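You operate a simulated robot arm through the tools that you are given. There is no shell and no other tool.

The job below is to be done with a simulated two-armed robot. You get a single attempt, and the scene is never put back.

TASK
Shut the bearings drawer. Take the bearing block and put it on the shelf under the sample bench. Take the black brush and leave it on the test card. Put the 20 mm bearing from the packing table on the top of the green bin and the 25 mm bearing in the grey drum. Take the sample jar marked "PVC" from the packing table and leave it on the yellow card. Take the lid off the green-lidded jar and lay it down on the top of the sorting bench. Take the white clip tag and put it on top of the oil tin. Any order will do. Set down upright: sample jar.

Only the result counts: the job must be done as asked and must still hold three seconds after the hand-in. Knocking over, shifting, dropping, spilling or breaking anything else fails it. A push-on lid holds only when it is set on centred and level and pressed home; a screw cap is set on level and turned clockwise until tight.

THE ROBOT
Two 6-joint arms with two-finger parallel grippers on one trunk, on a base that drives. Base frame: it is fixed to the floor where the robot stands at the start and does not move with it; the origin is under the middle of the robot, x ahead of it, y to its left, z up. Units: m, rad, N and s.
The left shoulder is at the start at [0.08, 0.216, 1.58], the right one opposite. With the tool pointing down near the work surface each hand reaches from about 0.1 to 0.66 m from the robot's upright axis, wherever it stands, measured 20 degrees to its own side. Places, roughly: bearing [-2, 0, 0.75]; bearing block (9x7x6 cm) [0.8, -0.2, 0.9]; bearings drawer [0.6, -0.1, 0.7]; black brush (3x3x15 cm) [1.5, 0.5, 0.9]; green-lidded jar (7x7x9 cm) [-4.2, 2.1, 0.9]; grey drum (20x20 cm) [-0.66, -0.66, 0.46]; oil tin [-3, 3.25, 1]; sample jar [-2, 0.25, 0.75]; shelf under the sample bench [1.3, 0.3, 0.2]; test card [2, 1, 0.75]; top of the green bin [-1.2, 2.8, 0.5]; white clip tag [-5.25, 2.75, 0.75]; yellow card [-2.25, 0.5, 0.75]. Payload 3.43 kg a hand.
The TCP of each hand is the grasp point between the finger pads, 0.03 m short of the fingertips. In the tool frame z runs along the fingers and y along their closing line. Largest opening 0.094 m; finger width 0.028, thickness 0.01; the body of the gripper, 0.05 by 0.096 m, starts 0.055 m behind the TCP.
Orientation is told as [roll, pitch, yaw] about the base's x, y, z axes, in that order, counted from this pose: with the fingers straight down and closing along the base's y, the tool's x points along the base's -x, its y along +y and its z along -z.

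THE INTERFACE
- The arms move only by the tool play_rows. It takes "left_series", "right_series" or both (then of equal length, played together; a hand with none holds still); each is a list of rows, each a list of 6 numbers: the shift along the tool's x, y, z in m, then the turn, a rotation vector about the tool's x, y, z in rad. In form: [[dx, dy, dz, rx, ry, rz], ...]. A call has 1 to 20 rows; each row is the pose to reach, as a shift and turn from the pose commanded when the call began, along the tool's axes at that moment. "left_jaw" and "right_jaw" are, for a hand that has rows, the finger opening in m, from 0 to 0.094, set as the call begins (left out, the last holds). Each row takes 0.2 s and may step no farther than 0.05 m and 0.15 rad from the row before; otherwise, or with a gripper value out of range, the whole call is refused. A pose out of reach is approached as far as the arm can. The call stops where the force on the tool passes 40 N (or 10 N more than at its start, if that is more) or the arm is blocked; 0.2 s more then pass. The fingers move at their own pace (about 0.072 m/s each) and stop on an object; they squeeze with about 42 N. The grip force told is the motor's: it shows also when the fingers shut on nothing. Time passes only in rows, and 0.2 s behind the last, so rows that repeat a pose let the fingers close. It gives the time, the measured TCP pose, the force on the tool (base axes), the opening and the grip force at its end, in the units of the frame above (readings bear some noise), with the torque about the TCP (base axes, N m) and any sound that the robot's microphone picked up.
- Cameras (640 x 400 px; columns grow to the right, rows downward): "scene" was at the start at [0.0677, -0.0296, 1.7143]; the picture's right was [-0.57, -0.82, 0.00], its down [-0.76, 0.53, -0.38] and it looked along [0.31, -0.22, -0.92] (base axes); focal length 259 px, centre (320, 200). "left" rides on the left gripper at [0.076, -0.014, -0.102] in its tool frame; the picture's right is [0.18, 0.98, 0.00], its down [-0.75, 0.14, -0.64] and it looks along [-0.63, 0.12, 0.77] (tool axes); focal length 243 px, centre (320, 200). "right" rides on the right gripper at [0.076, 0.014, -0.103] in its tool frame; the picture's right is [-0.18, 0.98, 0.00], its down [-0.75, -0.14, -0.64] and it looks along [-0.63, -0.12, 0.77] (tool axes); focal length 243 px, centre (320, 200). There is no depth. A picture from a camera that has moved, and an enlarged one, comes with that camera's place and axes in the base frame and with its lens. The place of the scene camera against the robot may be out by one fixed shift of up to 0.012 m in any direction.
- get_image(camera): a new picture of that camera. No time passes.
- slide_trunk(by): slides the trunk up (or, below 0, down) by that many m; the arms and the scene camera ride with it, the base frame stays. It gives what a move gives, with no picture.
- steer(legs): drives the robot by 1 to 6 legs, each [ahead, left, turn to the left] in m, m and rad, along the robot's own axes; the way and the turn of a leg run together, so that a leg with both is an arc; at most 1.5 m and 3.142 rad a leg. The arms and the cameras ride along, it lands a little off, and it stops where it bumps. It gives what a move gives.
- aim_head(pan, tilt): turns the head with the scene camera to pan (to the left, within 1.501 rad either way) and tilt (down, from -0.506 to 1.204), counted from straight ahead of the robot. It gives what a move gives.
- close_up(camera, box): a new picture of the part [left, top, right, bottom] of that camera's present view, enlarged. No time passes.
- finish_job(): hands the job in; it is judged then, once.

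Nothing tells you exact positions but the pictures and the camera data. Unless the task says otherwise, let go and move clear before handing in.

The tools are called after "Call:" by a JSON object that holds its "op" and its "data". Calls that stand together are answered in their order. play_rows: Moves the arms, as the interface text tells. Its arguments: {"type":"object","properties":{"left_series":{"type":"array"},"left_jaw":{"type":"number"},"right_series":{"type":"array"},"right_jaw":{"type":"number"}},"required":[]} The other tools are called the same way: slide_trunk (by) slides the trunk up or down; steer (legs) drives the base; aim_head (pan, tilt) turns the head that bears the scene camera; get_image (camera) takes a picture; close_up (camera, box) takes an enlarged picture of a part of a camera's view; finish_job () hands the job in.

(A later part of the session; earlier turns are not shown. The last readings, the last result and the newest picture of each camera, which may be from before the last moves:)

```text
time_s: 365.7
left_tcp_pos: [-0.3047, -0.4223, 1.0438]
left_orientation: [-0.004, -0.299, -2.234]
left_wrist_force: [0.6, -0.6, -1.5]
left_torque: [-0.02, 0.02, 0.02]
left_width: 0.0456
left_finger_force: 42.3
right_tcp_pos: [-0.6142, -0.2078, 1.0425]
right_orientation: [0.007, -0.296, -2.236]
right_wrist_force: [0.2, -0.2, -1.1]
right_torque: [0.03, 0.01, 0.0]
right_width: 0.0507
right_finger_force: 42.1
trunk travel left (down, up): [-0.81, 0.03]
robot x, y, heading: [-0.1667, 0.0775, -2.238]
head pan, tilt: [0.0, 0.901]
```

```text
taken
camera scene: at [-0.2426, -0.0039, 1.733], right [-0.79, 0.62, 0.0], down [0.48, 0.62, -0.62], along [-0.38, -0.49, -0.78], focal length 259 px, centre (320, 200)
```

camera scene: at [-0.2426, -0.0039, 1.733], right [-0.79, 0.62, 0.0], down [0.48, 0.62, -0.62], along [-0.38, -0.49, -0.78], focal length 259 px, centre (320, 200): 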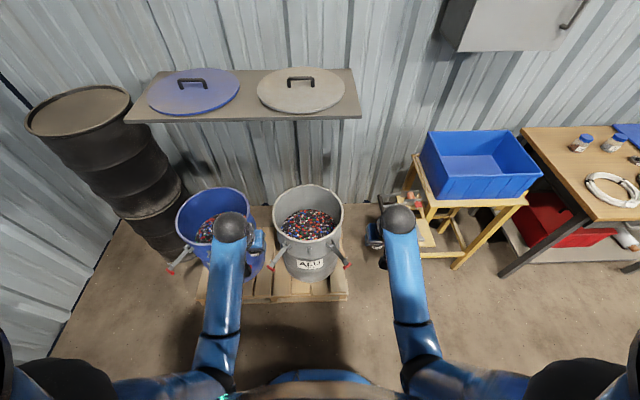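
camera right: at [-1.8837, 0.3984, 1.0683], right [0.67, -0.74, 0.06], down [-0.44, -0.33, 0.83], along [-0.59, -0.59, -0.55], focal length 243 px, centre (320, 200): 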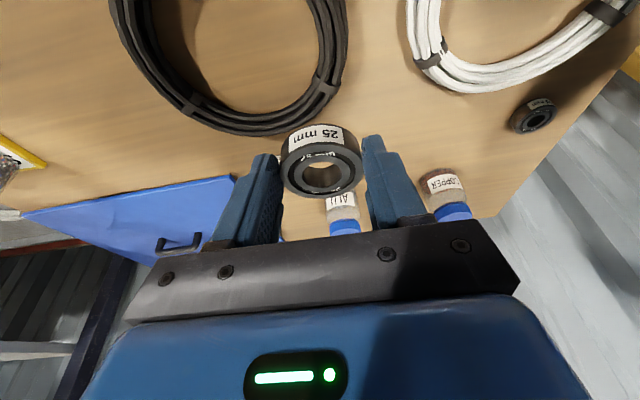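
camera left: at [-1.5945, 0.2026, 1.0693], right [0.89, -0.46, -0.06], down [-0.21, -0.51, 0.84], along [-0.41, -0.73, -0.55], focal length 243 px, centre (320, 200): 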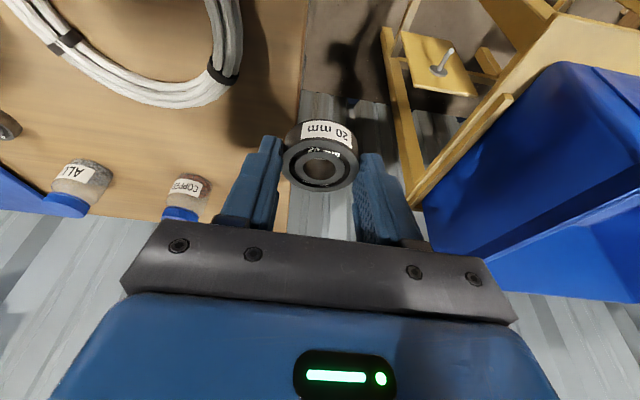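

The grey "ALU" drum is ahead with pellets inside, its contents at about z 0.47. A wall shelf at z 1.15 overhangs behind it, so I'll keep my hand short of that. First I'll tuck the left hand in and move the base closer.

Call:
{"op": "play_rows", "data": {"left_series": [[0.033, 0, -0.01, 0, 0.07, 0], [0.066, 0, -0.02, 0, 0.14, 0], [0.1, 0, -0.03, 0, 0.21, 0], [0.132, 0, -0.04, 0, 0.29, 0], [0.132, 0, -0.04, 0, 0.29, 0]], "right_series": [[0, 0, 0, 0, 0.07, 0], [0, 0, 0, 0, 0.14, 0], [0, 0, 0, 0, 0.21, 0], [0, 0, 0, 0, 0.29, 0], [0, 0, 0, 0, 0.29, 0]], "left_jaw": 0.0, "right_jaw": 0.0}}

Call:
{"op": "steer", "data": {"legs": [[0, 0.15, 0.01], [0.25, 0, 0]]}}

Call:
{"op": "get_image", "data": {"camera": "scene"}}

Call:
{"op": "get_image", "data": {"camera": "right"}}

```text
time_s: 366.9
left_tcp_pos: [-0.2184, -0.3106, 1.0181]
left_orientation: [-0.001, -0.011, -2.233]
left_wrist_force: [0.5, 0.5, -1.5]
left_torque: [-0.03, 0.0, -0.02]
left_width: 0.0457
left_finger_force: 41.6
left hand out of reach, approached as far as the arm can: row 3, 4, 5
right_tcp_pos: [-0.6163, -0.2089, 1.0325]
right_orientation: [0.006, -0.009, -2.235]
right_wrist_force: [-1.0, 0.3, -0.7]
right_torque: [0.01, -0.02, -0.02]
right_width: 0.0506
right_finger_force: 42.3
right hand out of reach, approached as far as the arm can: row 4, 5
trunk travel left (down, up): [-0.81, 0.03]
robot x, y, heading: [-0.167, 0.0762, -2.234]
head pan, tilt: [0.0, 0.901]
```

```text
time_s: 369.7
left_tcp_pos: [-0.2449, -0.5963, 1.0184]
left_orientation: [0.001, -0.015, -2.222]
left_wrist_force: [-0.4, -0.6, -0.7]
left_torque: [0.0, 0.01, -0.03]
left_width: 0.0457
left_finger_force: 41.8
right_tcp_pos: [-0.6446, -0.5004, 1.0354]
right_orientation: [0.006, -0.013, -2.222]
right_wrist_force: [0.1, 0.3, -1.6]
right_torque: [0.01, 0.0, -0.04]
right_width: 0.0509
right_finger_force: 42.0
trunk travel left (down, up): [-0.81, 0.03]
robot x, y, heading: [-0.2042, -0.2108, -2.22]
head pan, tilt: [0.0, 0.901]
```

```text
taken
camera scene: at [-0.2727, -0.2881, 1.7334], right [-0.79, 0.61, 0.0], down [0.47, 0.62, -0.62], along [-0.38, -0.5, -0.78], focal length 259 px, centre (320, 200)
```

scene: 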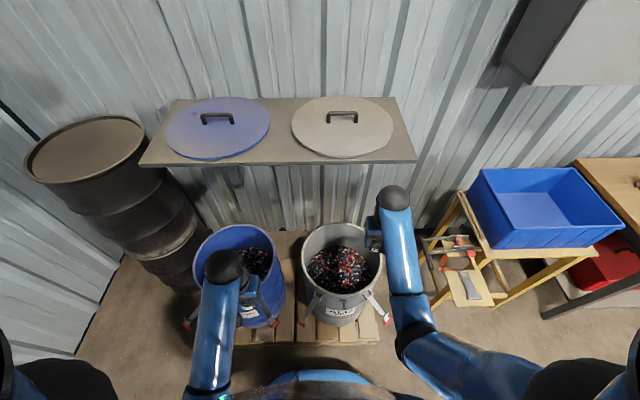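

```text
taken
camera right: at [-0.5865, -0.4472, 1.1371], right [0.67, -0.74, 0.01], down [-0.57, -0.51, 0.65], along [-0.48, -0.44, -0.76], focal length 243 px, centre (320, 200)
```

right: 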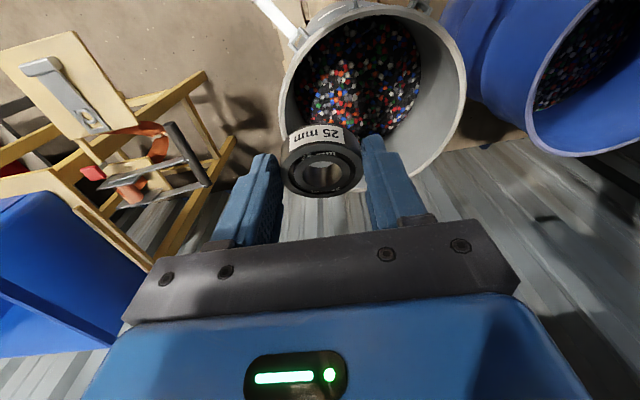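

The drum's centre is 0.59 m ahead and 0.10 m right. I'll move the right hand over it at height, then check.

Call:
{"op": "play_rows", "data": {"right_series": [[-0.025, 0.026, 0, 0, 0, 0], [-0.05, 0.052, 0, 0, 0, 0], [-0.073, 0.078, 0, 0, 0, 0], [-0.073, 0.078, 0, 0, 0, 0]], "right_jaw": 0.0}}

Call:
{"op": "get_image", "data": {"camera": "right"}}

Call:
{"op": "get_image", "data": {"camera": "left"}}

Call:
{"op": "get_image", "data": {"camera": "scene"}}

```text
time_s: 370.7
left_tcp_pos: [-0.2479, -0.5995, 1.0177]
left_orientation: [0.0, -0.012, -2.222]
left_wrist_force: [0.4, -0.4, -0.8]
left_torque: [0.0, 0.01, -0.01]
left_width: 0.0455
left_finger_force: 42.1
right_tcp_pos: [-0.6295, -0.6083, 1.0353]
right_orientation: [0.004, -0.008, -2.222]
right_wrist_force: [-0.2, -0.6, -1.3]
right_torque: [0.0, 0.02, 0.0]
right_width: 0.051
right_finger_force: 41.8
trunk travel left (down, up): [-0.81, 0.03]
robot x, y, heading: [-0.1998, -0.2128, -2.226]
head pan, tilt: [0.0, 0.901]
```

```text
taken
camera right: at [-0.5705, -0.556, 1.1369], right [0.67, -0.74, 0.01], down [-0.57, -0.51, 0.65], along [-0.48, -0.44, -0.76], focal length 243 px, centre (320, 200)
```

right: 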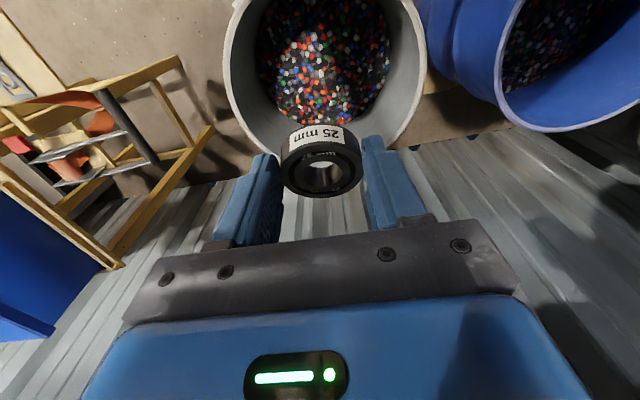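

```text
taken
camera left: at [-0.2132, -0.5295, 1.1194], right [0.89, -0.45, 0.0], down [-0.34, -0.68, 0.65], along [-0.29, -0.58, -0.76], focal length 243 px, centre (320, 200)
```

left: 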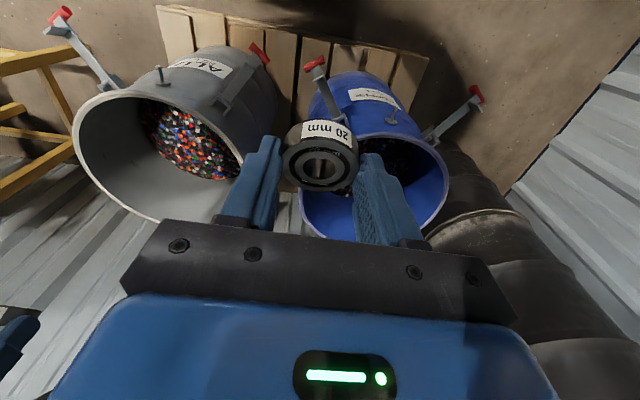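

```text
taken
camera scene: at [-0.2766, -0.2935, 1.7329], right [-0.79, 0.61, 0.0], down [0.48, 0.62, -0.62], along [-0.38, -0.49, -0.78], focal length 259 px, centre (320, 200)
```

scene: 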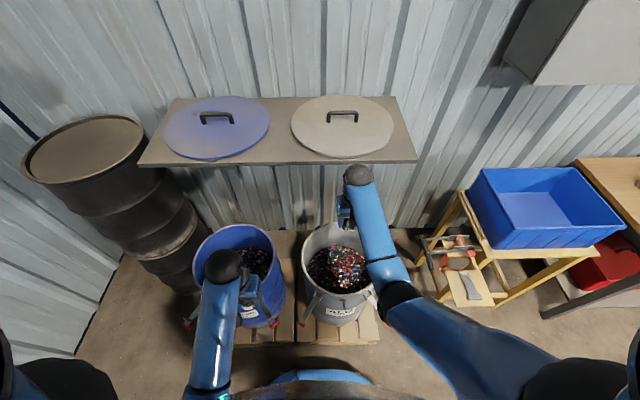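

The hand projects onto the drum's centre. The drum's levers are low, at about z 0.45, so the left hand will stay clear when the trunk goes down. I'll lower in stages.

Call:
{"op": "slide_trunk", "data": {"by": -0.25}}

Call:
{"op": "get_image", "data": {"camera": "right"}}

Call:
{"op": "get_image", "data": {"camera": "left"}}

Call:
{"op": "get_image", "data": {"camera": "scene"}}

```text
time_s: 373.3
left_tcp_pos: [-0.2474, -0.5998, 0.7667]
left_orientation: [-0.001, -0.012, -2.221]
left_wrist_force: [-1.0, -0.2, -0.5]
left_torque: [0.01, -0.01, 0.04]
left_width: 0.0456
left_finger_force: 42.6
right_tcp_pos: [-0.6297, -0.6069, 0.7856]
right_orientation: [0.005, -0.01, -2.22]
right_wrist_force: [0.1, -0.4, 0.2]
right_torque: [0.02, 0.01, 0.0]
right_width: 0.0507
right_finger_force: 42.7
trunk travel left (down, up): [-0.56, 0.28]
robot x, y, heading: [-0.2001, -0.2088, -2.223]
head pan, tilt: [0.0, 0.901]
```

```text
taken
camera right: at [-0.57, -0.5551, 0.8874], right [0.67, -0.74, 0.01], down [-0.57, -0.51, 0.65], along [-0.48, -0.44, -0.76], focal length 243 px, centre (320, 200)
```

right: 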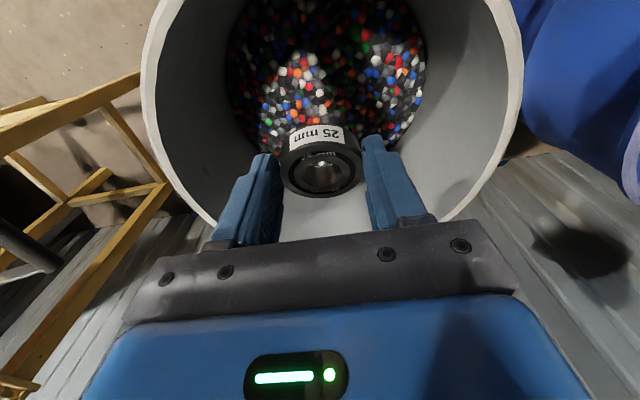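

```text
taken
camera left: at [-0.2125, -0.5289, 0.8696], right [0.89, -0.45, 0.0], down [-0.34, -0.68, 0.65], along [-0.29, -0.58, -0.76], focal length 243 px, centre (320, 200)
```

left: 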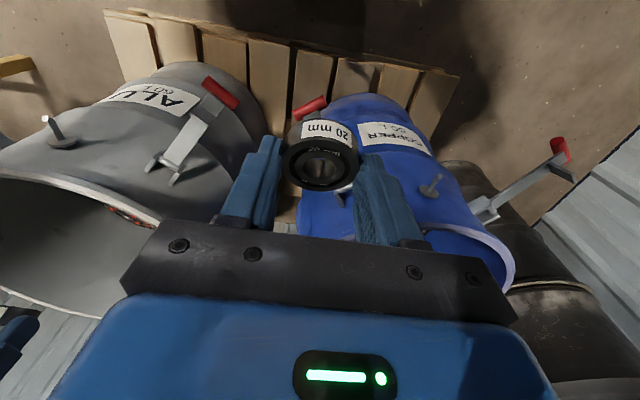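

```text
taken
camera scene: at [-0.2756, -0.2927, 1.483], right [-0.79, 0.61, 0.0], down [0.48, 0.62, -0.62], along [-0.38, -0.49, -0.78], focal length 259 px, centre (320, 200)
```

scene: 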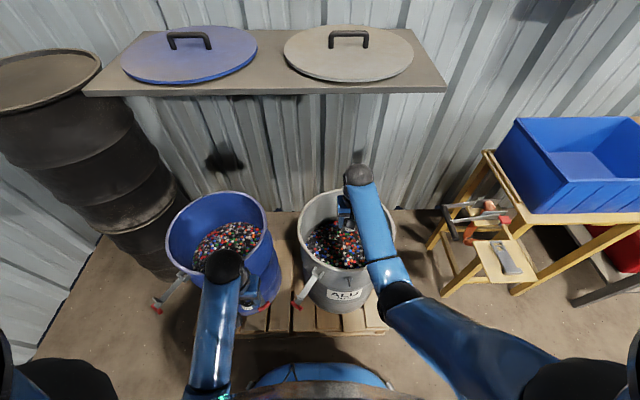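

Everything is clear. I'll lower another 0.2 m into the drum.

Call:
{"op": "slide_trunk", "data": {"by": -0.2}}

Call:
{"op": "get_image", "data": {"camera": "right"}}

Call:
{"op": "get_image", "data": {"camera": "left"}}

```text
time_s: 375.5
left_tcp_pos: [-0.2483, -0.599, 0.5671]
left_orientation: [0.001, -0.014, -2.222]
left_wrist_force: [0.7, 0.0, -1.1]
left_torque: [0.0, 0.03, 0.0]
left_width: 0.046
left_finger_force: 41.9
right_tcp_pos: [-0.6294, -0.6073, 0.5856]
right_orientation: [0.005, -0.01, -2.222]
right_wrist_force: [-0.2, 0.3, -1.4]
right_torque: [-0.02, 0.03, -0.02]
right_width: 0.0505
right_finger_force: 42.3
trunk travel left (down, up): [-0.36, 0.48]
robot x, y, heading: [-0.1966, -0.2103, -2.225]
head pan, tilt: [0.0, 0.901]
```

```text
taken
camera right: at [-0.57, -0.5549, 0.6877], right [0.67, -0.74, 0.01], down [-0.57, -0.51, 0.65], along [-0.48, -0.44, -0.76], focal length 243 px, centre (320, 200)
```

right: 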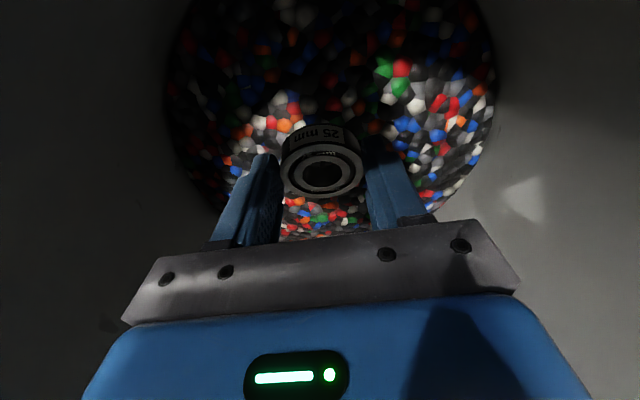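

```text
taken
camera left: at [-0.2126, -0.5289, 0.6698], right [0.89, -0.45, 0.0], down [-0.34, -0.68, 0.65], along [-0.3, -0.58, -0.76], focal length 243 px, centre (320, 200)
```

left: 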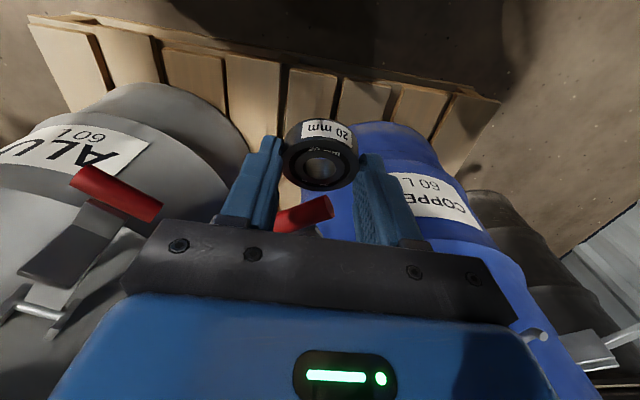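

The drum's contents are close below the bearing. I won't lower the trunk further because a lever is near the left hand, so I'll lower the right arm alone until it touches the pellets.

Call:
{"op": "play_rows", "data": {"right_series": [[0, 0, 0.015, 0, 0, 0], [0, 0, 0.03, 0, 0, 0], [0, 0, 0.045, 0, 0, 0], [0, 0, 0.055, 0, 0, 0], [0, 0, 0.065, 0, 0, 0], [0, 0, 0.073, 0, 0, 0], [0, 0, 0.081, 0, 0, 0], [0, 0, 0.089, 0, 0, 0]], "right_jaw": 0.0}}

Call:
{"op": "get_image", "data": {"camera": "right"}}

```text
time_s: 377.3
left_tcp_pos: [-0.2462, -0.5974, 0.5707]
left_orientation: [-0.002, -0.017, -2.222]
left_wrist_force: [-0.6, 1.6, -1.1]
left_torque: [-0.01, -0.04, -0.02]
left_width: 0.0456
left_finger_force: 42.4
right_tcp_pos: [-0.6311, -0.6138, 0.5099]
right_orientation: [0.009, -0.038, -2.224]
right_wrist_force: [-0.3, 0.6, -1.9]
right_torque: [0.02, 0.02, 0.03]
right_width: 0.0507
right_finger_force: 42.6
trunk travel left (down, up): [-0.36, 0.48]
robot x, y, heading: [-0.2025, -0.2114, -2.223]
head pan, tilt: [0.0, 0.901]
```

```text
taken
camera right: at [-0.5721, -0.5598, 0.6104], right [0.67, -0.74, 0.01], down [-0.56, -0.49, 0.67], along [-0.49, -0.45, -0.74], focal length 243 px, centre (320, 200)
```

right: 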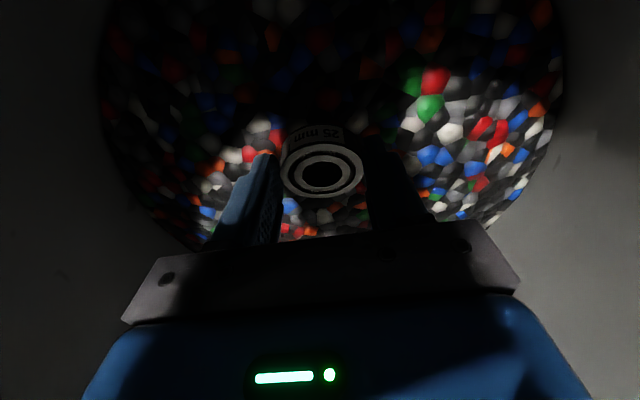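

The arm stopped short of the command, so a link is probably resting on the rim. I'll back up slightly and release here, where the drop onto the pellets is only about 7 cm.

Call:
{"op": "play_rows", "data": {"right_series": [[0, 0, -0.01, 0, 0, 0], [0, 0, -0.025, 0, 0, 0], [0, 0, -0.025, 0, 0, 0]], "right_jaw": 0.0}}

Call:
{"op": "get_image", "data": {"camera": "scene"}}

```text
time_s: 378.1
left_tcp_pos: [-0.2469, -0.6002, 0.5668]
left_orientation: [-0.002, -0.012, -2.221]
left_wrist_force: [-0.2, 0.0, -1.0]
left_torque: [-0.04, 0.0, -0.01]
left_width: 0.0456
left_finger_force: 42.0
right_tcp_pos: [-0.6258, -0.6068, 0.5183]
right_orientation: [0.007, -0.006, -2.22]
right_wrist_force: [0.7, -0.6, -0.5]
right_torque: [-0.01, -0.01, -0.03]
right_width: 0.0508
right_finger_force: 41.6
trunk travel left (down, up): [-0.36, 0.48]
robot x, y, heading: [-0.2021, -0.2104, -2.224]
head pan, tilt: [0.0, 0.901]
```

```text
taken
camera scene: at [-0.2747, -0.2925, 1.2823], right [-0.79, 0.61, 0.0], down [0.48, 0.62, -0.62], along [-0.38, -0.49, -0.78], focal length 259 px, centre (320, 200)
```

scene: 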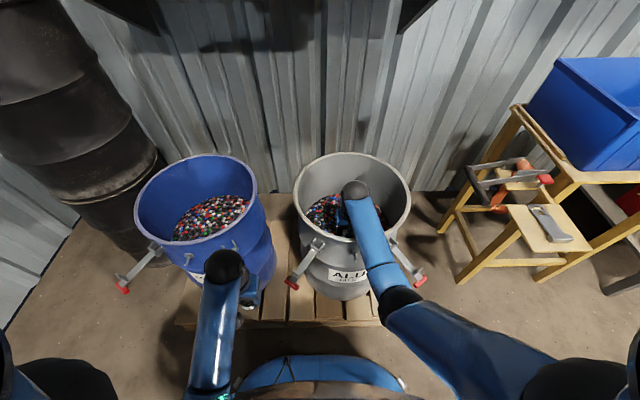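

The arm is free again and the drum is in place. Releasing the bearing.

Call:
{"op": "play_rows", "data": {"right_series": [[0, 0, 0, 0, 0, 0], [0, 0, 0, 0, 0, 0], [0, 0, 0, 0, 0, 0]], "right_jaw": 0.08}}

Call:
{"op": "get_image", "data": {"camera": "right"}}

Call:
{"op": "play_rows", "data": {"right_series": [[0, 0, -0.02, 0, 0, 0], [0, 0, -0.05, 0, 0, 0], [0, 0, -0.08, 0, 0, 0]], "right_jaw": 0.08}}

Call:
{"op": "slide_trunk", "data": {"by": 0.4}}

Call:
{"op": "get_image", "data": {"camera": "right"}}

Call:
{"op": "get_image", "data": {"camera": "scene"}}

```text
time_s: 378.9
left_tcp_pos: [-0.248, -0.6, 0.567]
left_orientation: [-0.002, -0.013, -2.222]
left_wrist_force: [-0.2, 0.2, -0.6]
left_torque: [0.01, 0.0, 0.04]
left_width: 0.0455
left_finger_force: 41.8
right_tcp_pos: [-0.6289, -0.6094, 0.5207]
right_orientation: [0.006, -0.009, -2.222]
right_wrist_force: [-0.4, -0.5, 0.7]
right_torque: [-0.02, -0.03, -0.02]
right_width: 0.0798
right_finger_force: 0.1
trunk travel left (down, up): [-0.36, 0.48]
robot x, y, heading: [-0.2055, -0.2106, -2.225]
head pan, tilt: [0.0, 0.901]
```

```text
taken
camera right: at [-0.5699, -0.5558, 0.6232], right [0.67, -0.74, 0.01], down [-0.57, -0.51, 0.65], along [-0.48, -0.44, -0.76], focal length 243 px, centre (320, 200)
```

right: 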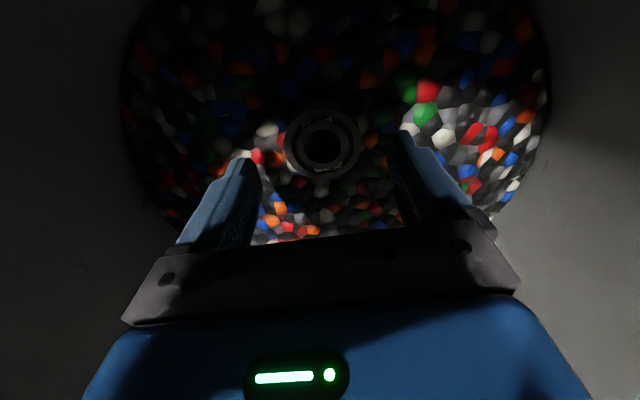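

```text
time_s: 379.7
left_tcp_pos: [-0.2471, -0.5999, 0.5678]
left_orientation: [-0.001, -0.014, -2.222]
left_wrist_force: [-1.3, 0.1, -0.7]
left_torque: [-0.01, -0.02, 0.02]
left_width: 0.0456
left_finger_force: 41.9
right_tcp_pos: [-0.6288, -0.6075, 0.6014]
right_orientation: [0.005, -0.008, -2.222]
right_wrist_force: [-0.6, -0.4, 1.1]
right_torque: [-0.01, 0.0, 0.01]
right_width: 0.08
right_finger_force: 0.0
trunk travel left (down, up): [-0.36, 0.48]
robot x, y, heading: [-0.2024, -0.2109, -2.229]
head pan, tilt: [0.0, 0.901]
```

```text
time_s: 383.5
left_tcp_pos: [-0.248, -0.5997, 0.9659]
left_orientation: [-0.001, -0.013, -2.224]
left_wrist_force: [0.0, 1.2, -0.8]
left_torque: [-0.01, 0.03, -0.01]
left_width: 0.0454
left_finger_force: 42.2
right_tcp_pos: [-0.6289, -0.6076, 1.0025]
right_orientation: [0.004, -0.008, -2.222]
right_wrist_force: [0.4, 0.3, 0.2]
right_torque: [-0.01, 0.04, 0.01]
right_width: 0.0799
right_finger_force: 0.0
trunk travel left (down, up): [-0.76, 0.08]
robot x, y, heading: [-0.2003, -0.2114, -2.219]
head pan, tilt: [0.0, 0.901]
```

```text
taken
camera right: at [-0.5699, -0.5551, 1.1036], right [0.67, -0.74, 0.01], down [-0.57, -0.51, 0.65], along [-0.48, -0.44, -0.76], focal length 243 px, centre (320, 200)
```

right: 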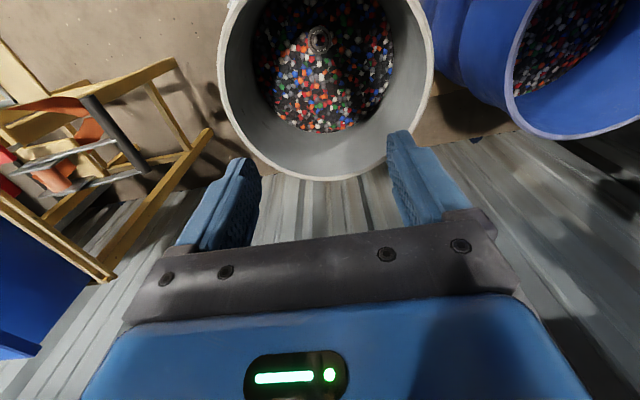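

```text
taken
camera scene: at [-0.2756, -0.2927, 1.683], right [-0.79, 0.61, 0.0], down [0.48, 0.62, -0.62], along [-0.38, -0.49, -0.78], focal length 259 px, centre (320, 200)
```

scene: 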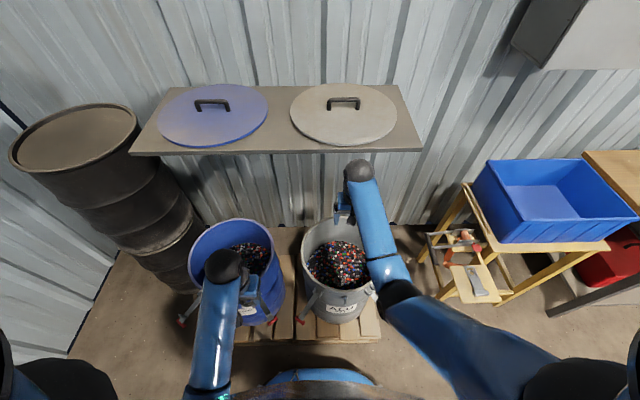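

The bearing lies on the pellets in the grey drum. I'll retract the right hand, back off, and turn around on the open-floor side. Then I'll take the remaining 20 mm bearing to the green bin.

Call:
{"op": "play_rows", "data": {"right_series": [[0.03, -0.02, -0.01, 0, 0, 0], [0.07, -0.04, -0.02, 0, 0, 0], [0.11, -0.06, -0.02, 0, 0, 0], [0.14, -0.08, -0.02, 0, 0, 0]], "right_jaw": 0.08}}

Call:
{"op": "slide_trunk", "data": {"by": 0.05}}

Call:
{"op": "steer", "data": {"legs": [[-0.3, 0, 0], [0, 0, -3.12]]}}

Call:
{"op": "aim_head", "data": {"pan": 0.0, "tilt": 0.7}}

Call:
{"op": "get_image", "data": {"camera": "scene"}}

```text
time_s: 384.5
left_tcp_pos: [-0.2465, -0.5986, 0.9683]
left_orientation: [-0.001, -0.014, -2.222]
left_wrist_force: [-0.4, 0.5, -0.9]
left_torque: [-0.02, -0.03, 0.0]
left_width: 0.0458
left_finger_force: 42.2
right_tcp_pos: [-0.6118, -0.4599, 0.9713]
right_orientation: [0.006, -0.014, -2.223]
right_wrist_force: [-0.7, 0.5, -0.4]
right_torque: [0.0, -0.01, 0.01]
right_width: 0.0801
right_finger_force: 0.0
right hand out of reach, approached as far as the arm can: row 1, 2, 3, 4
trunk travel left (down, up): [-0.76, 0.08]
robot x, y, heading: [-0.2027, -0.2083, -2.218]
head pan, tilt: [0.0, 0.901]
```

```text
time_s: 385.4
left_tcp_pos: [-0.2479, -0.6002, 1.0178]
left_orientation: [-0.001, -0.013, -2.222]
left_wrist_force: [0.4, 0.6, -0.9]
left_torque: [-0.03, 0.01, -0.01]
left_width: 0.0456
left_finger_force: 41.6
right_tcp_pos: [-0.6127, -0.4608, 1.0209]
right_orientation: [0.005, -0.011, -2.223]
right_wrist_force: [0.5, 0.0, 0.0]
right_torque: [0.0, 0.0, 0.02]
right_width: 0.0801
right_finger_force: 0.0
trunk travel left (down, up): [-0.81, 0.03]
robot x, y, heading: [-0.2013, -0.2105, -2.223]
head pan, tilt: [0.0, 0.901]
```

```text
time_s: 394.7
left_tcp_pos: [0.0131, 0.412, 1.0172]
left_orientation: [-0.002, -0.013, 0.947]
left_wrist_force: [-0.2, -0.5, -1.7]
left_torque: [0.03, -0.02, 0.03]
left_width: 0.0456
left_finger_force: 41.6
right_tcp_pos: [0.3815, 0.2849, 1.0211]
right_orientation: [0.005, -0.013, 0.948]
right_wrist_force: [1.0, -0.6, -0.4]
right_torque: [-0.01, 0.05, -0.04]
right_width: 0.0802
right_finger_force: 0.0
trunk travel left (down, up): [-0.81, 0.03]
robot x, y, heading: [-0.0201, 0.026, 0.946]
head pan, tilt: [0.0, 0.901]
```

```text
time_s: 395.5
left_tcp_pos: [0.0125, 0.4127, 1.0165]
left_orientation: [-0.002, -0.011, 0.947]
left_wrist_force: [-0.4, 0.1, -1.7]
left_torque: [0.01, 0.02, -0.01]
left_width: 0.0456
left_finger_force: 42.1
right_tcp_pos: [0.3813, 0.2846, 1.0198]
right_orientation: [0.008, -0.012, 0.947]
right_wrist_force: [-0.4, -0.5, 0.4]
right_torque: [0.0, -0.02, -0.01]
right_width: 0.0802
right_finger_force: 0.0
trunk travel left (down, up): [-0.81, 0.03]
robot x, y, heading: [-0.0169, 0.0218, 0.955]
head pan, tilt: [0.0, 0.7]
```

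```text
taken
camera scene: at [0.0358, 0.1201, 1.7491], right [0.81, -0.58, 0.0], down [-0.38, -0.52, -0.76], along [0.45, 0.62, -0.64], focal length 259 px, centre (320, 200)
```

scene: 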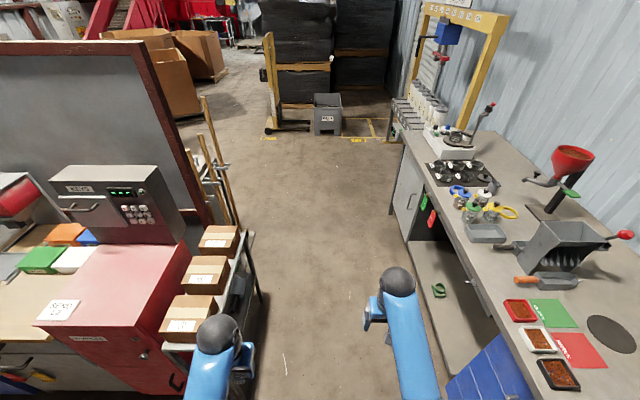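

The aisle is clear, and I can see the green bearing block still on its shelf. I'll drive along the aisle past the partition, then turn left toward the green bin.

Call:
{"op": "steer", "data": {"legs": [[1.5, -0.08, 0], [0.85, 0, 0], [0, 0, 1.535]]}}

Call:
{"op": "aim_head", "data": {"pan": 0.3, "tilt": 0.5}}

Call:
{"op": "get_image", "data": {"camera": "scene"}}

```text
refused: leg 1 is longer than a leg can be; nothing moved
```

```text
time_s: 396.3
left_tcp_pos: [0.0122, 0.4134, 1.0166]
left_orientation: [-0.002, -0.012, 0.947]
left_wrist_force: [0.1, -0.1, -1.4]
left_torque: [0.03, -0.03, -0.01]
left_width: 0.0457
left_finger_force: 41.5
right_tcp_pos: [0.3811, 0.2848, 1.0209]
right_orientation: [0.004, -0.011, 0.948]
right_wrist_force: [-0.2, 0.1, -0.3]
right_torque: [0.01, 0.0, 0.01]
right_width: 0.08
right_finger_force: 0.0
trunk travel left (down, up): [-0.81, 0.03]
robot x, y, heading: [-0.0222, 0.0228, 0.946]
head pan, tilt: [0.3, 0.499]
```

```text
taken
camera scene: at [0.0154, 0.1374, 1.7668], right [0.95, -0.32, 0.0], down [-0.15, -0.45, -0.88], along [0.28, 0.83, -0.48], focal length 259 px, centre (320, 200)
```

scene: 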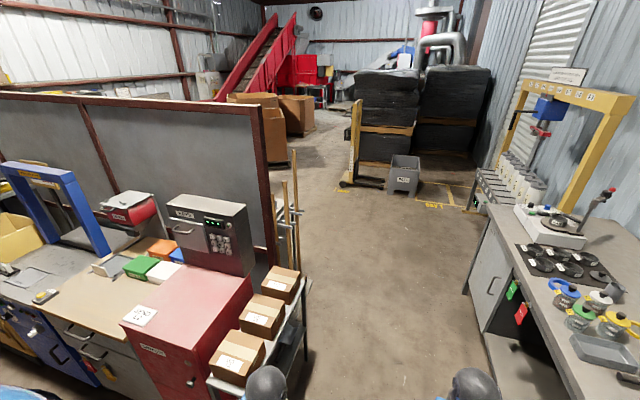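

The first leg was slightly too long, so I'll split it. The aisle ahead is clear.

Call:
{"op": "steer", "data": {"legs": [[0, -0.08, 0], [1.4, 0, 0], [0.95, 0, 0], [0, 0, 1.535]]}}

Call:
{"op": "get_image", "data": {"camera": "scene"}}

```text
time_s: 412.2
left_tcp_pos: [1.0348, 1.928, 1.0177]
left_orientation: [-0.002, -0.013, 2.487]
left_wrist_force: [0.3, -0.4, -1.1]
left_torque: [0.01, -0.03, 0.02]
left_width: 0.0457
left_finger_force: 42.3
right_tcp_pos: [1.1751, 2.2922, 1.0199]
right_orientation: [0.005, -0.011, 2.484]
right_wrist_force: [0.3, 0.2, -0.2]
right_torque: [0.01, 0.01, 0.04]
right_width: 0.0798
right_finger_force: 0.1
trunk travel left (down, up): [-0.81, 0.03]
robot x, y, heading: [1.4227, 1.8823, 2.484]
head pan, tilt: [0.3, 0.499]
```

```text
taken
camera scene: at [1.3039, 1.9341, 1.7669], right [0.35, 0.94, 0.0], down [0.45, -0.17, -0.88], along [-0.82, 0.31, -0.48], focal length 259 px, centre (320, 200)
```

scene: 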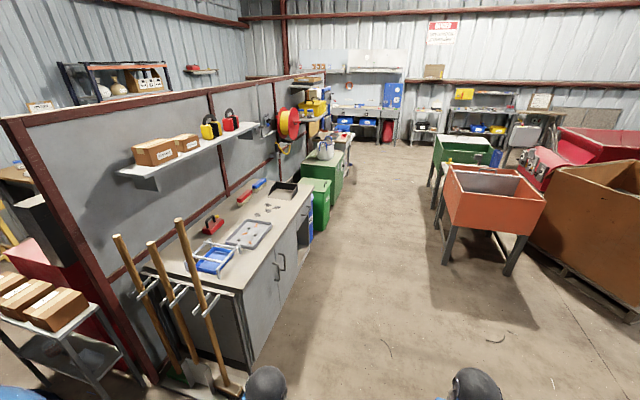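

I'm in the north corridor. I'll drive forward beside the green bin and look at it.

Call:
{"op": "steer", "data": {"legs": [[1.45, 0, 0], [0.75, 0, 0]]}}

Call:
{"op": "aim_head", "data": {"pan": 1.1, "tilt": 0.9}}

Call:
{"op": "get_image", "data": {"camera": "scene"}}

```text
time_s: 423.1
left_tcp_pos: [-0.7082, 3.2754, 1.0181]
left_orientation: [-0.003, -0.014, 2.483]
left_wrist_force: [0.1, 0.6, -1.1]
left_torque: [0.01, -0.01, 0.0]
left_width: 0.0456
left_finger_force: 41.9
right_tcp_pos: [-0.5675, 3.6394, 1.0216]
right_orientation: [0.006, -0.013, 2.485]
right_wrist_force: [0.3, 0.0, -1.0]
right_torque: [0.0, 0.02, 0.01]
right_width: 0.08
right_finger_force: 0.1
trunk travel left (down, up): [-0.81, 0.03]
robot x, y, heading: [-0.3217, 3.2262, 2.484]
head pan, tilt: [0.3, 0.499]
```

```text
time_s: 424.2
left_tcp_pos: [-0.7093, 3.2764, 1.0185]
left_orientation: [0.0, -0.011, 2.486]
left_wrist_force: [-0.3, 0.6, -0.8]
left_torque: [-0.02, 0.0, 0.02]
left_width: 0.046
left_finger_force: 42.0
right_tcp_pos: [-0.5681, 3.6414, 1.0205]
right_orientation: [0.005, -0.012, 2.486]
right_wrist_force: [-0.7, -0.7, -0.8]
right_torque: [0.0, 0.0, -0.02]
right_width: 0.0801
right_finger_force: 0.1
trunk travel left (down, up): [-0.81, 0.03]
robot x, y, heading: [-0.3239, 3.2293, 2.483]
head pan, tilt: [1.1, 0.901]
```

```text
taken
camera scene: at [-0.4227, 3.2176, 1.7331], right [-0.43, 0.9, 0.0], down [0.71, 0.33, -0.62], along [-0.56, -0.27, -0.78], focal length 259 px, centre (320, 200)
```

scene: 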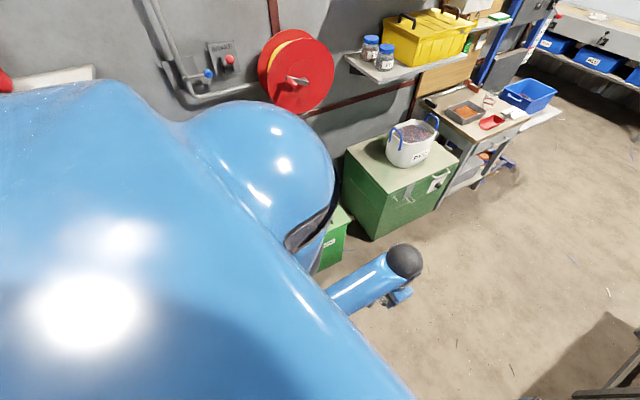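

The green bin is hidden behind my shoulder, so I'll turn left to face it.

Call:
{"op": "steer", "data": {"legs": [[0, 0, 1.58]]}}

Call:
{"op": "aim_head", "data": {"pan": 0.0, "tilt": 0.8}}

Call:
{"op": "get_image", "data": {"camera": "scene"}}

```text
time_s: 428.5
left_tcp_pos: [-0.3688, 2.8409, 1.0179]
left_orientation: [-0.001, -0.013, -2.227]
left_wrist_force: [-0.6, -0.4, -0.8]
left_torque: [-0.03, 0.01, 0.01]
left_width: 0.0456
left_finger_force: 42.6
right_tcp_pos: [-0.733, 2.9807, 1.0206]
right_orientation: [0.005, -0.013, -2.227]
right_wrist_force: [0.0, -0.6, -0.1]
right_torque: [0.02, 0.0, 0.01]
right_width: 0.0799
right_finger_force: 0.0
trunk travel left (down, up): [-0.81, 0.03]
robot x, y, heading: [-0.3189, 3.23, -2.225]
head pan, tilt: [1.1, 0.901]
```

```text
time_s: 429.8
left_tcp_pos: [-0.3687, 2.8409, 1.0175]
left_orientation: [0.001, -0.013, -2.227]
left_wrist_force: [-0.5, -0.1, -1.3]
left_torque: [0.02, 0.01, 0.0]
left_width: 0.0452
left_finger_force: 41.8
right_tcp_pos: [-0.7319, 2.9814, 1.0207]
right_orientation: [0.006, -0.013, -2.227]
right_wrist_force: [0.6, -0.1, 0.1]
right_torque: [0.02, 0.0, 0.02]
right_width: 0.0801
right_finger_force: 0.0
trunk travel left (down, up): [-0.81, 0.03]
robot x, y, heading: [-0.3184, 3.233, -2.226]
head pan, tilt: [0.0, 0.799]
```

```text
taken
camera scene: at [-0.3984, 3.1436, 1.7409], right [-0.79, 0.61, 0.0], down [0.44, 0.57, -0.7], along [-0.43, -0.55, -0.72], focal length 259 px, centre (320, 200)
```

scene: 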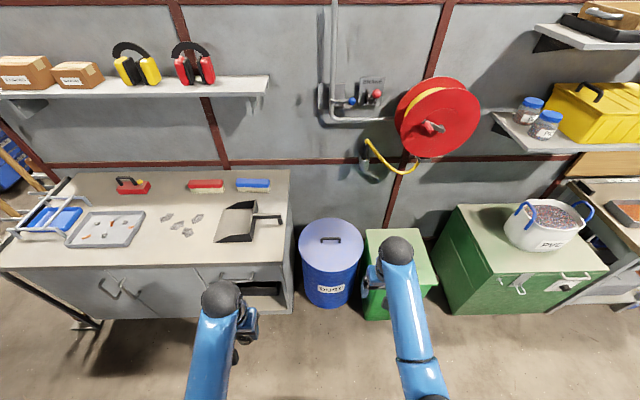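

The small green bin stands between the blue bin and the big green chest, matching [-1.2, 2.8, 0.5]. I'll zoom in on its top.

Call:
{"op": "close_up", "data": {"camera": "scene", "box": [340, 205, 500, 330]}}

Call:
{"op": "get_image", "data": {"camera": "right"}}

```text
3.20 times, centred on (420, 268) of scene
camera zoom: at [-0.3984, 3.1436, 1.7409], right [-0.79, 0.61, 0.0], down [0.44, 0.57, -0.7], along [-0.43, -0.55, -0.72], focal length 830 px, centre (0, -16)
```

zoom: 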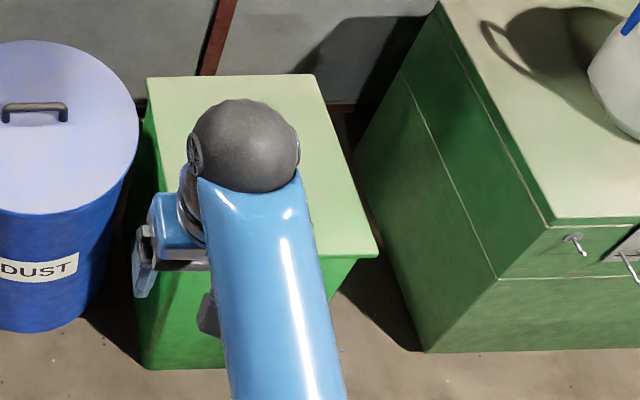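

```text
taken
camera right: at [-0.6738, 3.0336, 1.1223], right [0.67, -0.74, 0.01], down [-0.57, -0.5, 0.65], along [-0.48, -0.44, -0.76], focal length 243 px, centre (320, 200)
```

right: 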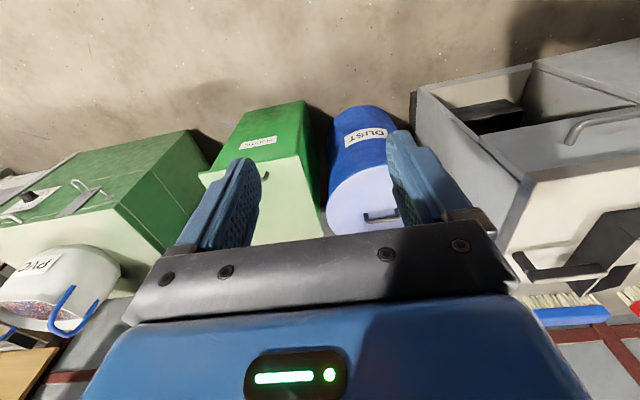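

The bin's top is flat and clear. I'll shift right and forward so it lies ahead of my left hand, keeping clear of the chest on the right.

Call:
{"op": "steer", "data": {"legs": [[0, -0.45, 0], [0.35, 0, 0]]}}

Call:
{"op": "aim_head", "data": {"pan": 0.0, "tilt": 1.0}}

Call:
{"op": "get_image", "data": {"camera": "scene"}}

Call:
{"op": "get_image", "data": {"camera": "left"}}

Call:
{"op": "get_image", "data": {"camera": "right"}}

```text
time_s: 434.4
left_tcp_pos: [-0.9389, 2.8383, 1.0185]
left_orientation: [-0.001, -0.014, -2.227]
left_wrist_force: [0.6, 0.3, -1.1]
left_torque: [-0.02, 0.02, 0.03]
left_width: 0.0454
left_finger_force: 42.6
right_tcp_pos: [-1.3037, 2.9787, 1.0219]
right_orientation: [0.004, -0.014, -2.224]
right_wrist_force: [0.6, 0.5, 0.0]
right_torque: [-0.01, 0.02, -0.02]
right_width: 0.0801
right_finger_force: 0.1
trunk travel left (down, up): [-0.81, 0.03]
robot x, y, heading: [-0.8926, 3.2252, -2.226]
head pan, tilt: [0.0, 0.799]
```

```text
time_s: 435.1
left_tcp_pos: [-0.9406, 2.8369, 1.0175]
left_orientation: [-0.002, -0.014, -2.227]
left_wrist_force: [-0.4, -0.2, -1.3]
left_torque: [0.02, 0.01, -0.04]
left_width: 0.0454
left_finger_force: 42.3
right_tcp_pos: [-1.3032, 2.9772, 1.0207]
right_orientation: [0.005, -0.012, -2.226]
right_wrist_force: [-0.7, 0.2, -0.8]
right_torque: [-0.03, 0.01, 0.0]
right_width: 0.0799
right_finger_force: 0.0
trunk travel left (down, up): [-0.81, 0.03]
robot x, y, heading: [-0.8957, 3.2238, -2.229]
head pan, tilt: [0.0, 1.0]
```

```text
taken
camera scene: at [-0.9635, 3.1487, 1.7259], right [-0.79, 0.61, 0.0], down [0.51, 0.67, -0.54], along [-0.33, -0.43, -0.84], focal length 259 px, centre (320, 200)
```

scene: 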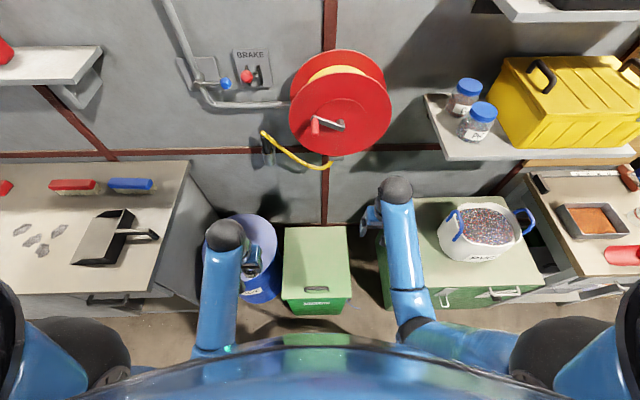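

```text
taken
camera left: at [-0.905, 2.9076, 1.1196], right [0.89, -0.45, 0.0], down [-0.34, -0.68, 0.65], along [-0.3, -0.58, -0.76], focal length 243 px, centre (320, 200)
```

left: 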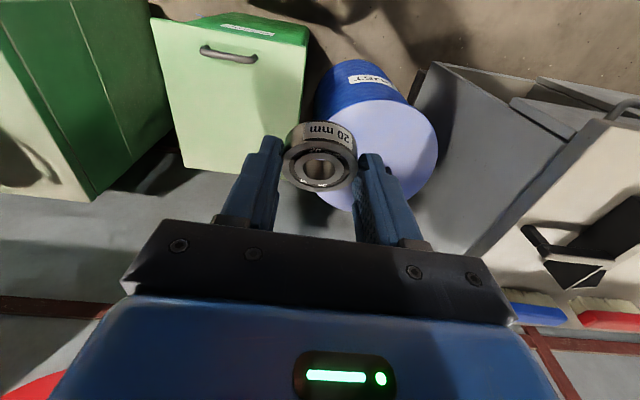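

```text
taken
camera right: at [-1.2457, 3.0299, 1.1224], right [0.67, -0.74, 0.01], down [-0.57, -0.5, 0.65], along [-0.48, -0.44, -0.76], focal length 243 px, centre (320, 200)
```

right: 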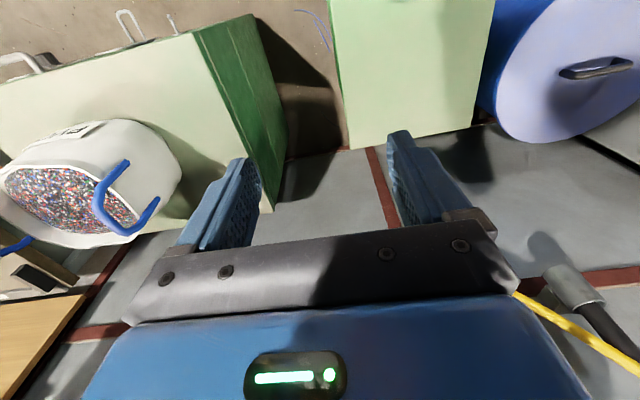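

The bin top spans about 0.37–0.73 m ahead with its handle at the front, so I'll aim for the rear half. I'll bring the left hand over it, tilted so the bearing hangs level.

Call:
{"op": "play_rows", "data": {"left_series": [[-0.027, -0.025, 0, 0, -0.036, 0], [-0.054, -0.05, 0, 0, -0.072, 0], [-0.081, -0.075, 0, 0, -0.108, 0], [-0.108, -0.1, 0, 0, -0.144, 0], [-0.135, -0.125, 0, 0, -0.18, 0], [-0.162, -0.15, 0, 0, -0.216, 0], [-0.189, -0.175, 0, 0, -0.252, 0], [-0.216, -0.2, 0, 0, -0.286, 0], [-0.216, -0.2, 0, 0, -0.286, 0]], "left_jaw": 0.0}}

Call:
{"op": "slide_trunk", "data": {"by": -0.25}}

Call:
{"op": "get_image", "data": {"camera": "left"}}

Call:
{"op": "get_image", "data": {"camera": "right"}}

Call:
{"op": "get_image", "data": {"camera": "scene"}}

```text
time_s: 437.1
left_tcp_pos: [-1.2321, 2.7872, 1.0204]
left_orientation: [-0.001, -0.298, -2.227]
left_wrist_force: [0.4, 1.3, -1.3]
left_torque: [0.02, 0.0, 0.01]
left_width: 0.0456
left_finger_force: 41.5
right_tcp_pos: [-1.3049, 2.9768, 1.0206]
right_orientation: [0.006, -0.012, -2.225]
right_wrist_force: [0.1, 0.0, -1.3]
right_torque: [0.01, -0.03, -0.01]
right_width: 0.0799
right_finger_force: 0.0
trunk travel left (down, up): [-0.81, 0.03]
robot x, y, heading: [-0.8934, 3.2224, -2.232]
head pan, tilt: [0.0, 1.0]
```

```text
time_s: 439.7
left_tcp_pos: [-1.2317, 2.7861, 0.7702]
left_orientation: [0.0, -0.297, -2.226]
left_wrist_force: [-0.1, 0.4, -0.7]
left_torque: [-0.02, -0.02, -0.02]
left_width: 0.0455
left_finger_force: 42.2
right_tcp_pos: [-1.3041, 2.9782, 0.7695]
right_orientation: [0.004, -0.012, -2.226]
right_wrist_force: [-1.1, 0.6, 0.8]
right_torque: [0.01, -0.03, 0.05]
right_width: 0.08
right_finger_force: 0.0
trunk travel left (down, up): [-0.56, 0.28]
robot x, y, heading: [-0.8933, 3.224, -2.235]
head pan, tilt: [0.0, 1.0]
```

```text
taken
camera left: at [-1.181, 2.8779, 0.8463], right [0.89, -0.46, -0.05], down [-0.21, -0.51, 0.83], along [-0.41, -0.73, -0.55], focal length 243 px, centre (320, 200)
```

left: 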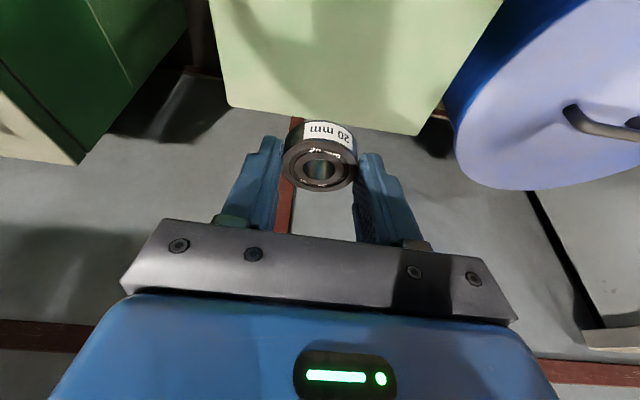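

```text
taken
camera right: at [-1.2461, 3.0296, 0.8723], right [0.67, -0.74, 0.01], down [-0.57, -0.5, 0.65], along [-0.48, -0.44, -0.76], focal length 243 px, centre (320, 200)
```

right: 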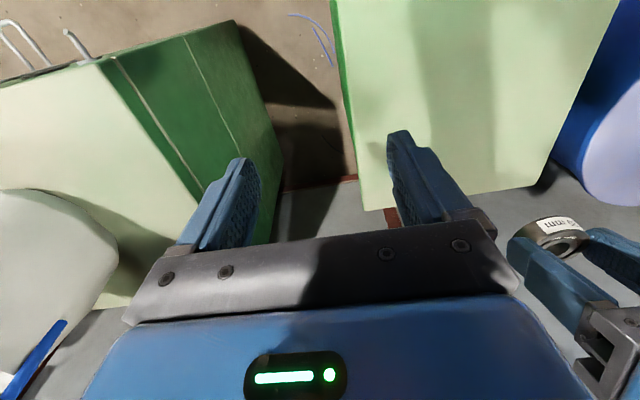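

```text
taken
camera scene: at [-0.9641, 3.1482, 1.4758], right [-0.79, 0.61, 0.0], down [0.51, 0.67, -0.54], along [-0.33, -0.43, -0.84], focal length 259 px, centre (320, 200)
```

scene: 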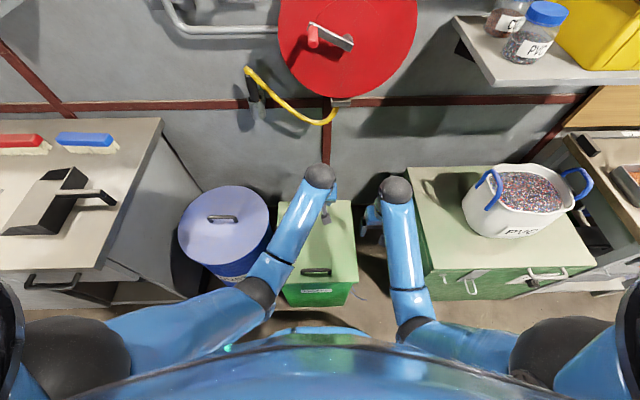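

The bearing is over the middle of the bin top, well clear of the handle. I'll lower the trunk a bit more, then finish slowly with the arm.

Call:
{"op": "slide_trunk", "data": {"by": -0.13}}

Call:
{"op": "play_rows", "data": {"left_series": [[0.0059, 0, 0.0191, 0, 0, 0], [0.0117, 0, 0.0382, 0, 0, 0], [0.0176, 0, 0.0574, 0, 0, 0], [0.0205, 0, 0.0669, 0, 0, 0], [0.0228, 0, 0.0746, 0, 0, 0]], "left_jaw": 0.0}}

Call:
{"op": "get_image", "data": {"camera": "left"}}

Call:
{"op": "get_image", "data": {"camera": "right"}}

```text
time_s: 441.3
left_tcp_pos: [-1.2322, 2.7874, 0.6395]
left_orientation: [0.001, -0.299, -2.228]
left_wrist_force: [0.8, 0.4, -1.0]
left_torque: [0.0, 0.01, 0.02]
left_width: 0.0454
left_finger_force: 42.1
right_tcp_pos: [-1.306, 2.9778, 0.6407]
right_orientation: [0.006, -0.011, -2.225]
right_wrist_force: [-0.3, -0.2, 0.0]
right_torque: [0.0, 0.01, -0.03]
right_width: 0.0802
right_finger_force: 0.1
trunk travel left (down, up): [-0.43, 0.41]
robot x, y, heading: [-0.8928, 3.2273, -2.23]
head pan, tilt: [0.0, 1.0]
```

```text
time_s: 442.5
left_tcp_pos: [-1.2325, 2.7862, 0.5612]
left_orientation: [-0.003, -0.299, -2.226]
left_wrist_force: [0.0, -0.7, -1.4]
left_torque: [0.01, -0.01, 0.0]
left_width: 0.0456
left_finger_force: 42.2
right_tcp_pos: [-1.305, 2.9763, 0.64]
right_orientation: [0.004, -0.013, -2.225]
right_wrist_force: [1.1, -0.4, 0.4]
right_torque: [0.02, -0.01, 0.02]
right_width: 0.08
right_finger_force: 0.1
trunk travel left (down, up): [-0.43, 0.41]
robot x, y, heading: [-0.8936, 3.2223, -2.224]
head pan, tilt: [0.0, 1.0]
```

```text
taken
camera left: at [-1.1817, 2.8775, 0.6376], right [0.89, -0.46, -0.06], down [-0.21, -0.51, 0.83], along [-0.41, -0.73, -0.55], focal length 243 px, centre (320, 200)
```

left: 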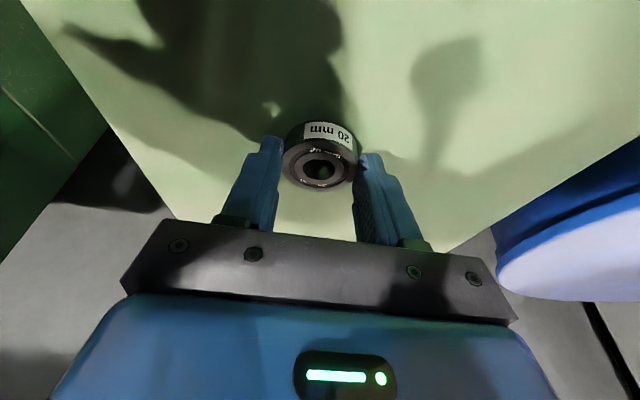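

```text
taken
camera right: at [-1.2462, 3.0295, 0.7422], right [0.67, -0.74, 0.01], down [-0.57, -0.5, 0.65], along [-0.48, -0.44, -0.76], focal length 243 px, centre (320, 200)
```

right: 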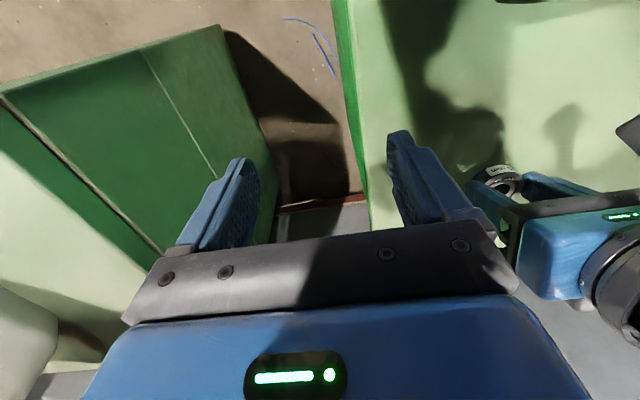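

The bearing is just above the lid. I'll continue down slowly to contact.

Call:
{"op": "play_rows", "data": {"left_series": [[0.0023, 0, 0.0076, 0, 0, 0], [0.0047, 0, 0.0153, 0, 0, 0], [0.0064, 0, 0.021, 0, 0, 0], [0.0079, 0, 0.0258, 0, 0, 0], [0.0094, 0, 0.0306, 0, 0, 0], [0.0109, 0, 0.0354, 0, 0, 0], [0.0123, 0, 0.0402, 0, 0, 0], [0.0138, 0, 0.0449, 0, 0, 0], [0.0152, 0, 0.0497, 0, 0, 0], [0.0167, 0, 0.0545, 0, 0, 0]], "left_jaw": 0.0}}

Call:
{"op": "get_image", "data": {"camera": "left"}}

```text
time_s: 443.2
left_tcp_pos: [-1.2367, 2.7845, 0.5547]
left_orientation: [-0.007, -0.316, -2.225]
left_wrist_force: [5.8, 5.1, 25.4]
left_torque: [-0.11, -0.68, 0.21]
left_width: 0.0455
left_finger_force: 42.2
right_tcp_pos: [-1.3047, 2.9782, 0.6413]
right_orientation: [0.006, -0.012, -2.225]
right_wrist_force: [0.1, 0.1, -0.1]
right_torque: [0.02, -0.02, 0.01]
right_width: 0.0797
right_finger_force: 0.1
trunk travel left (down, up): [-0.43, 0.41]
robot x, y, heading: [-0.8928, 3.2236, -2.231]
head pan, tilt: [0.0, 1.0]
stopped in row 3 (left hand): the force on the tool passed its limit at 61 N (the readings are from after the stop); the commanded pose is now the measured one
```

```text
taken
camera left: at [-1.1854, 2.8757, 0.6291], right [0.89, -0.46, -0.06], down [-0.2, -0.5, 0.84], along [-0.42, -0.73, -0.53], focal length 243 px, centre (320, 200)
```

left: 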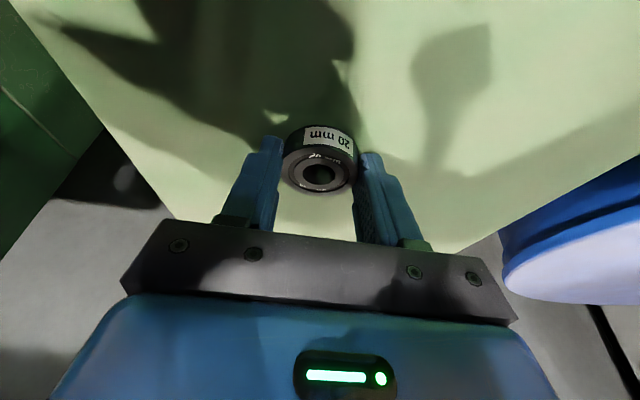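

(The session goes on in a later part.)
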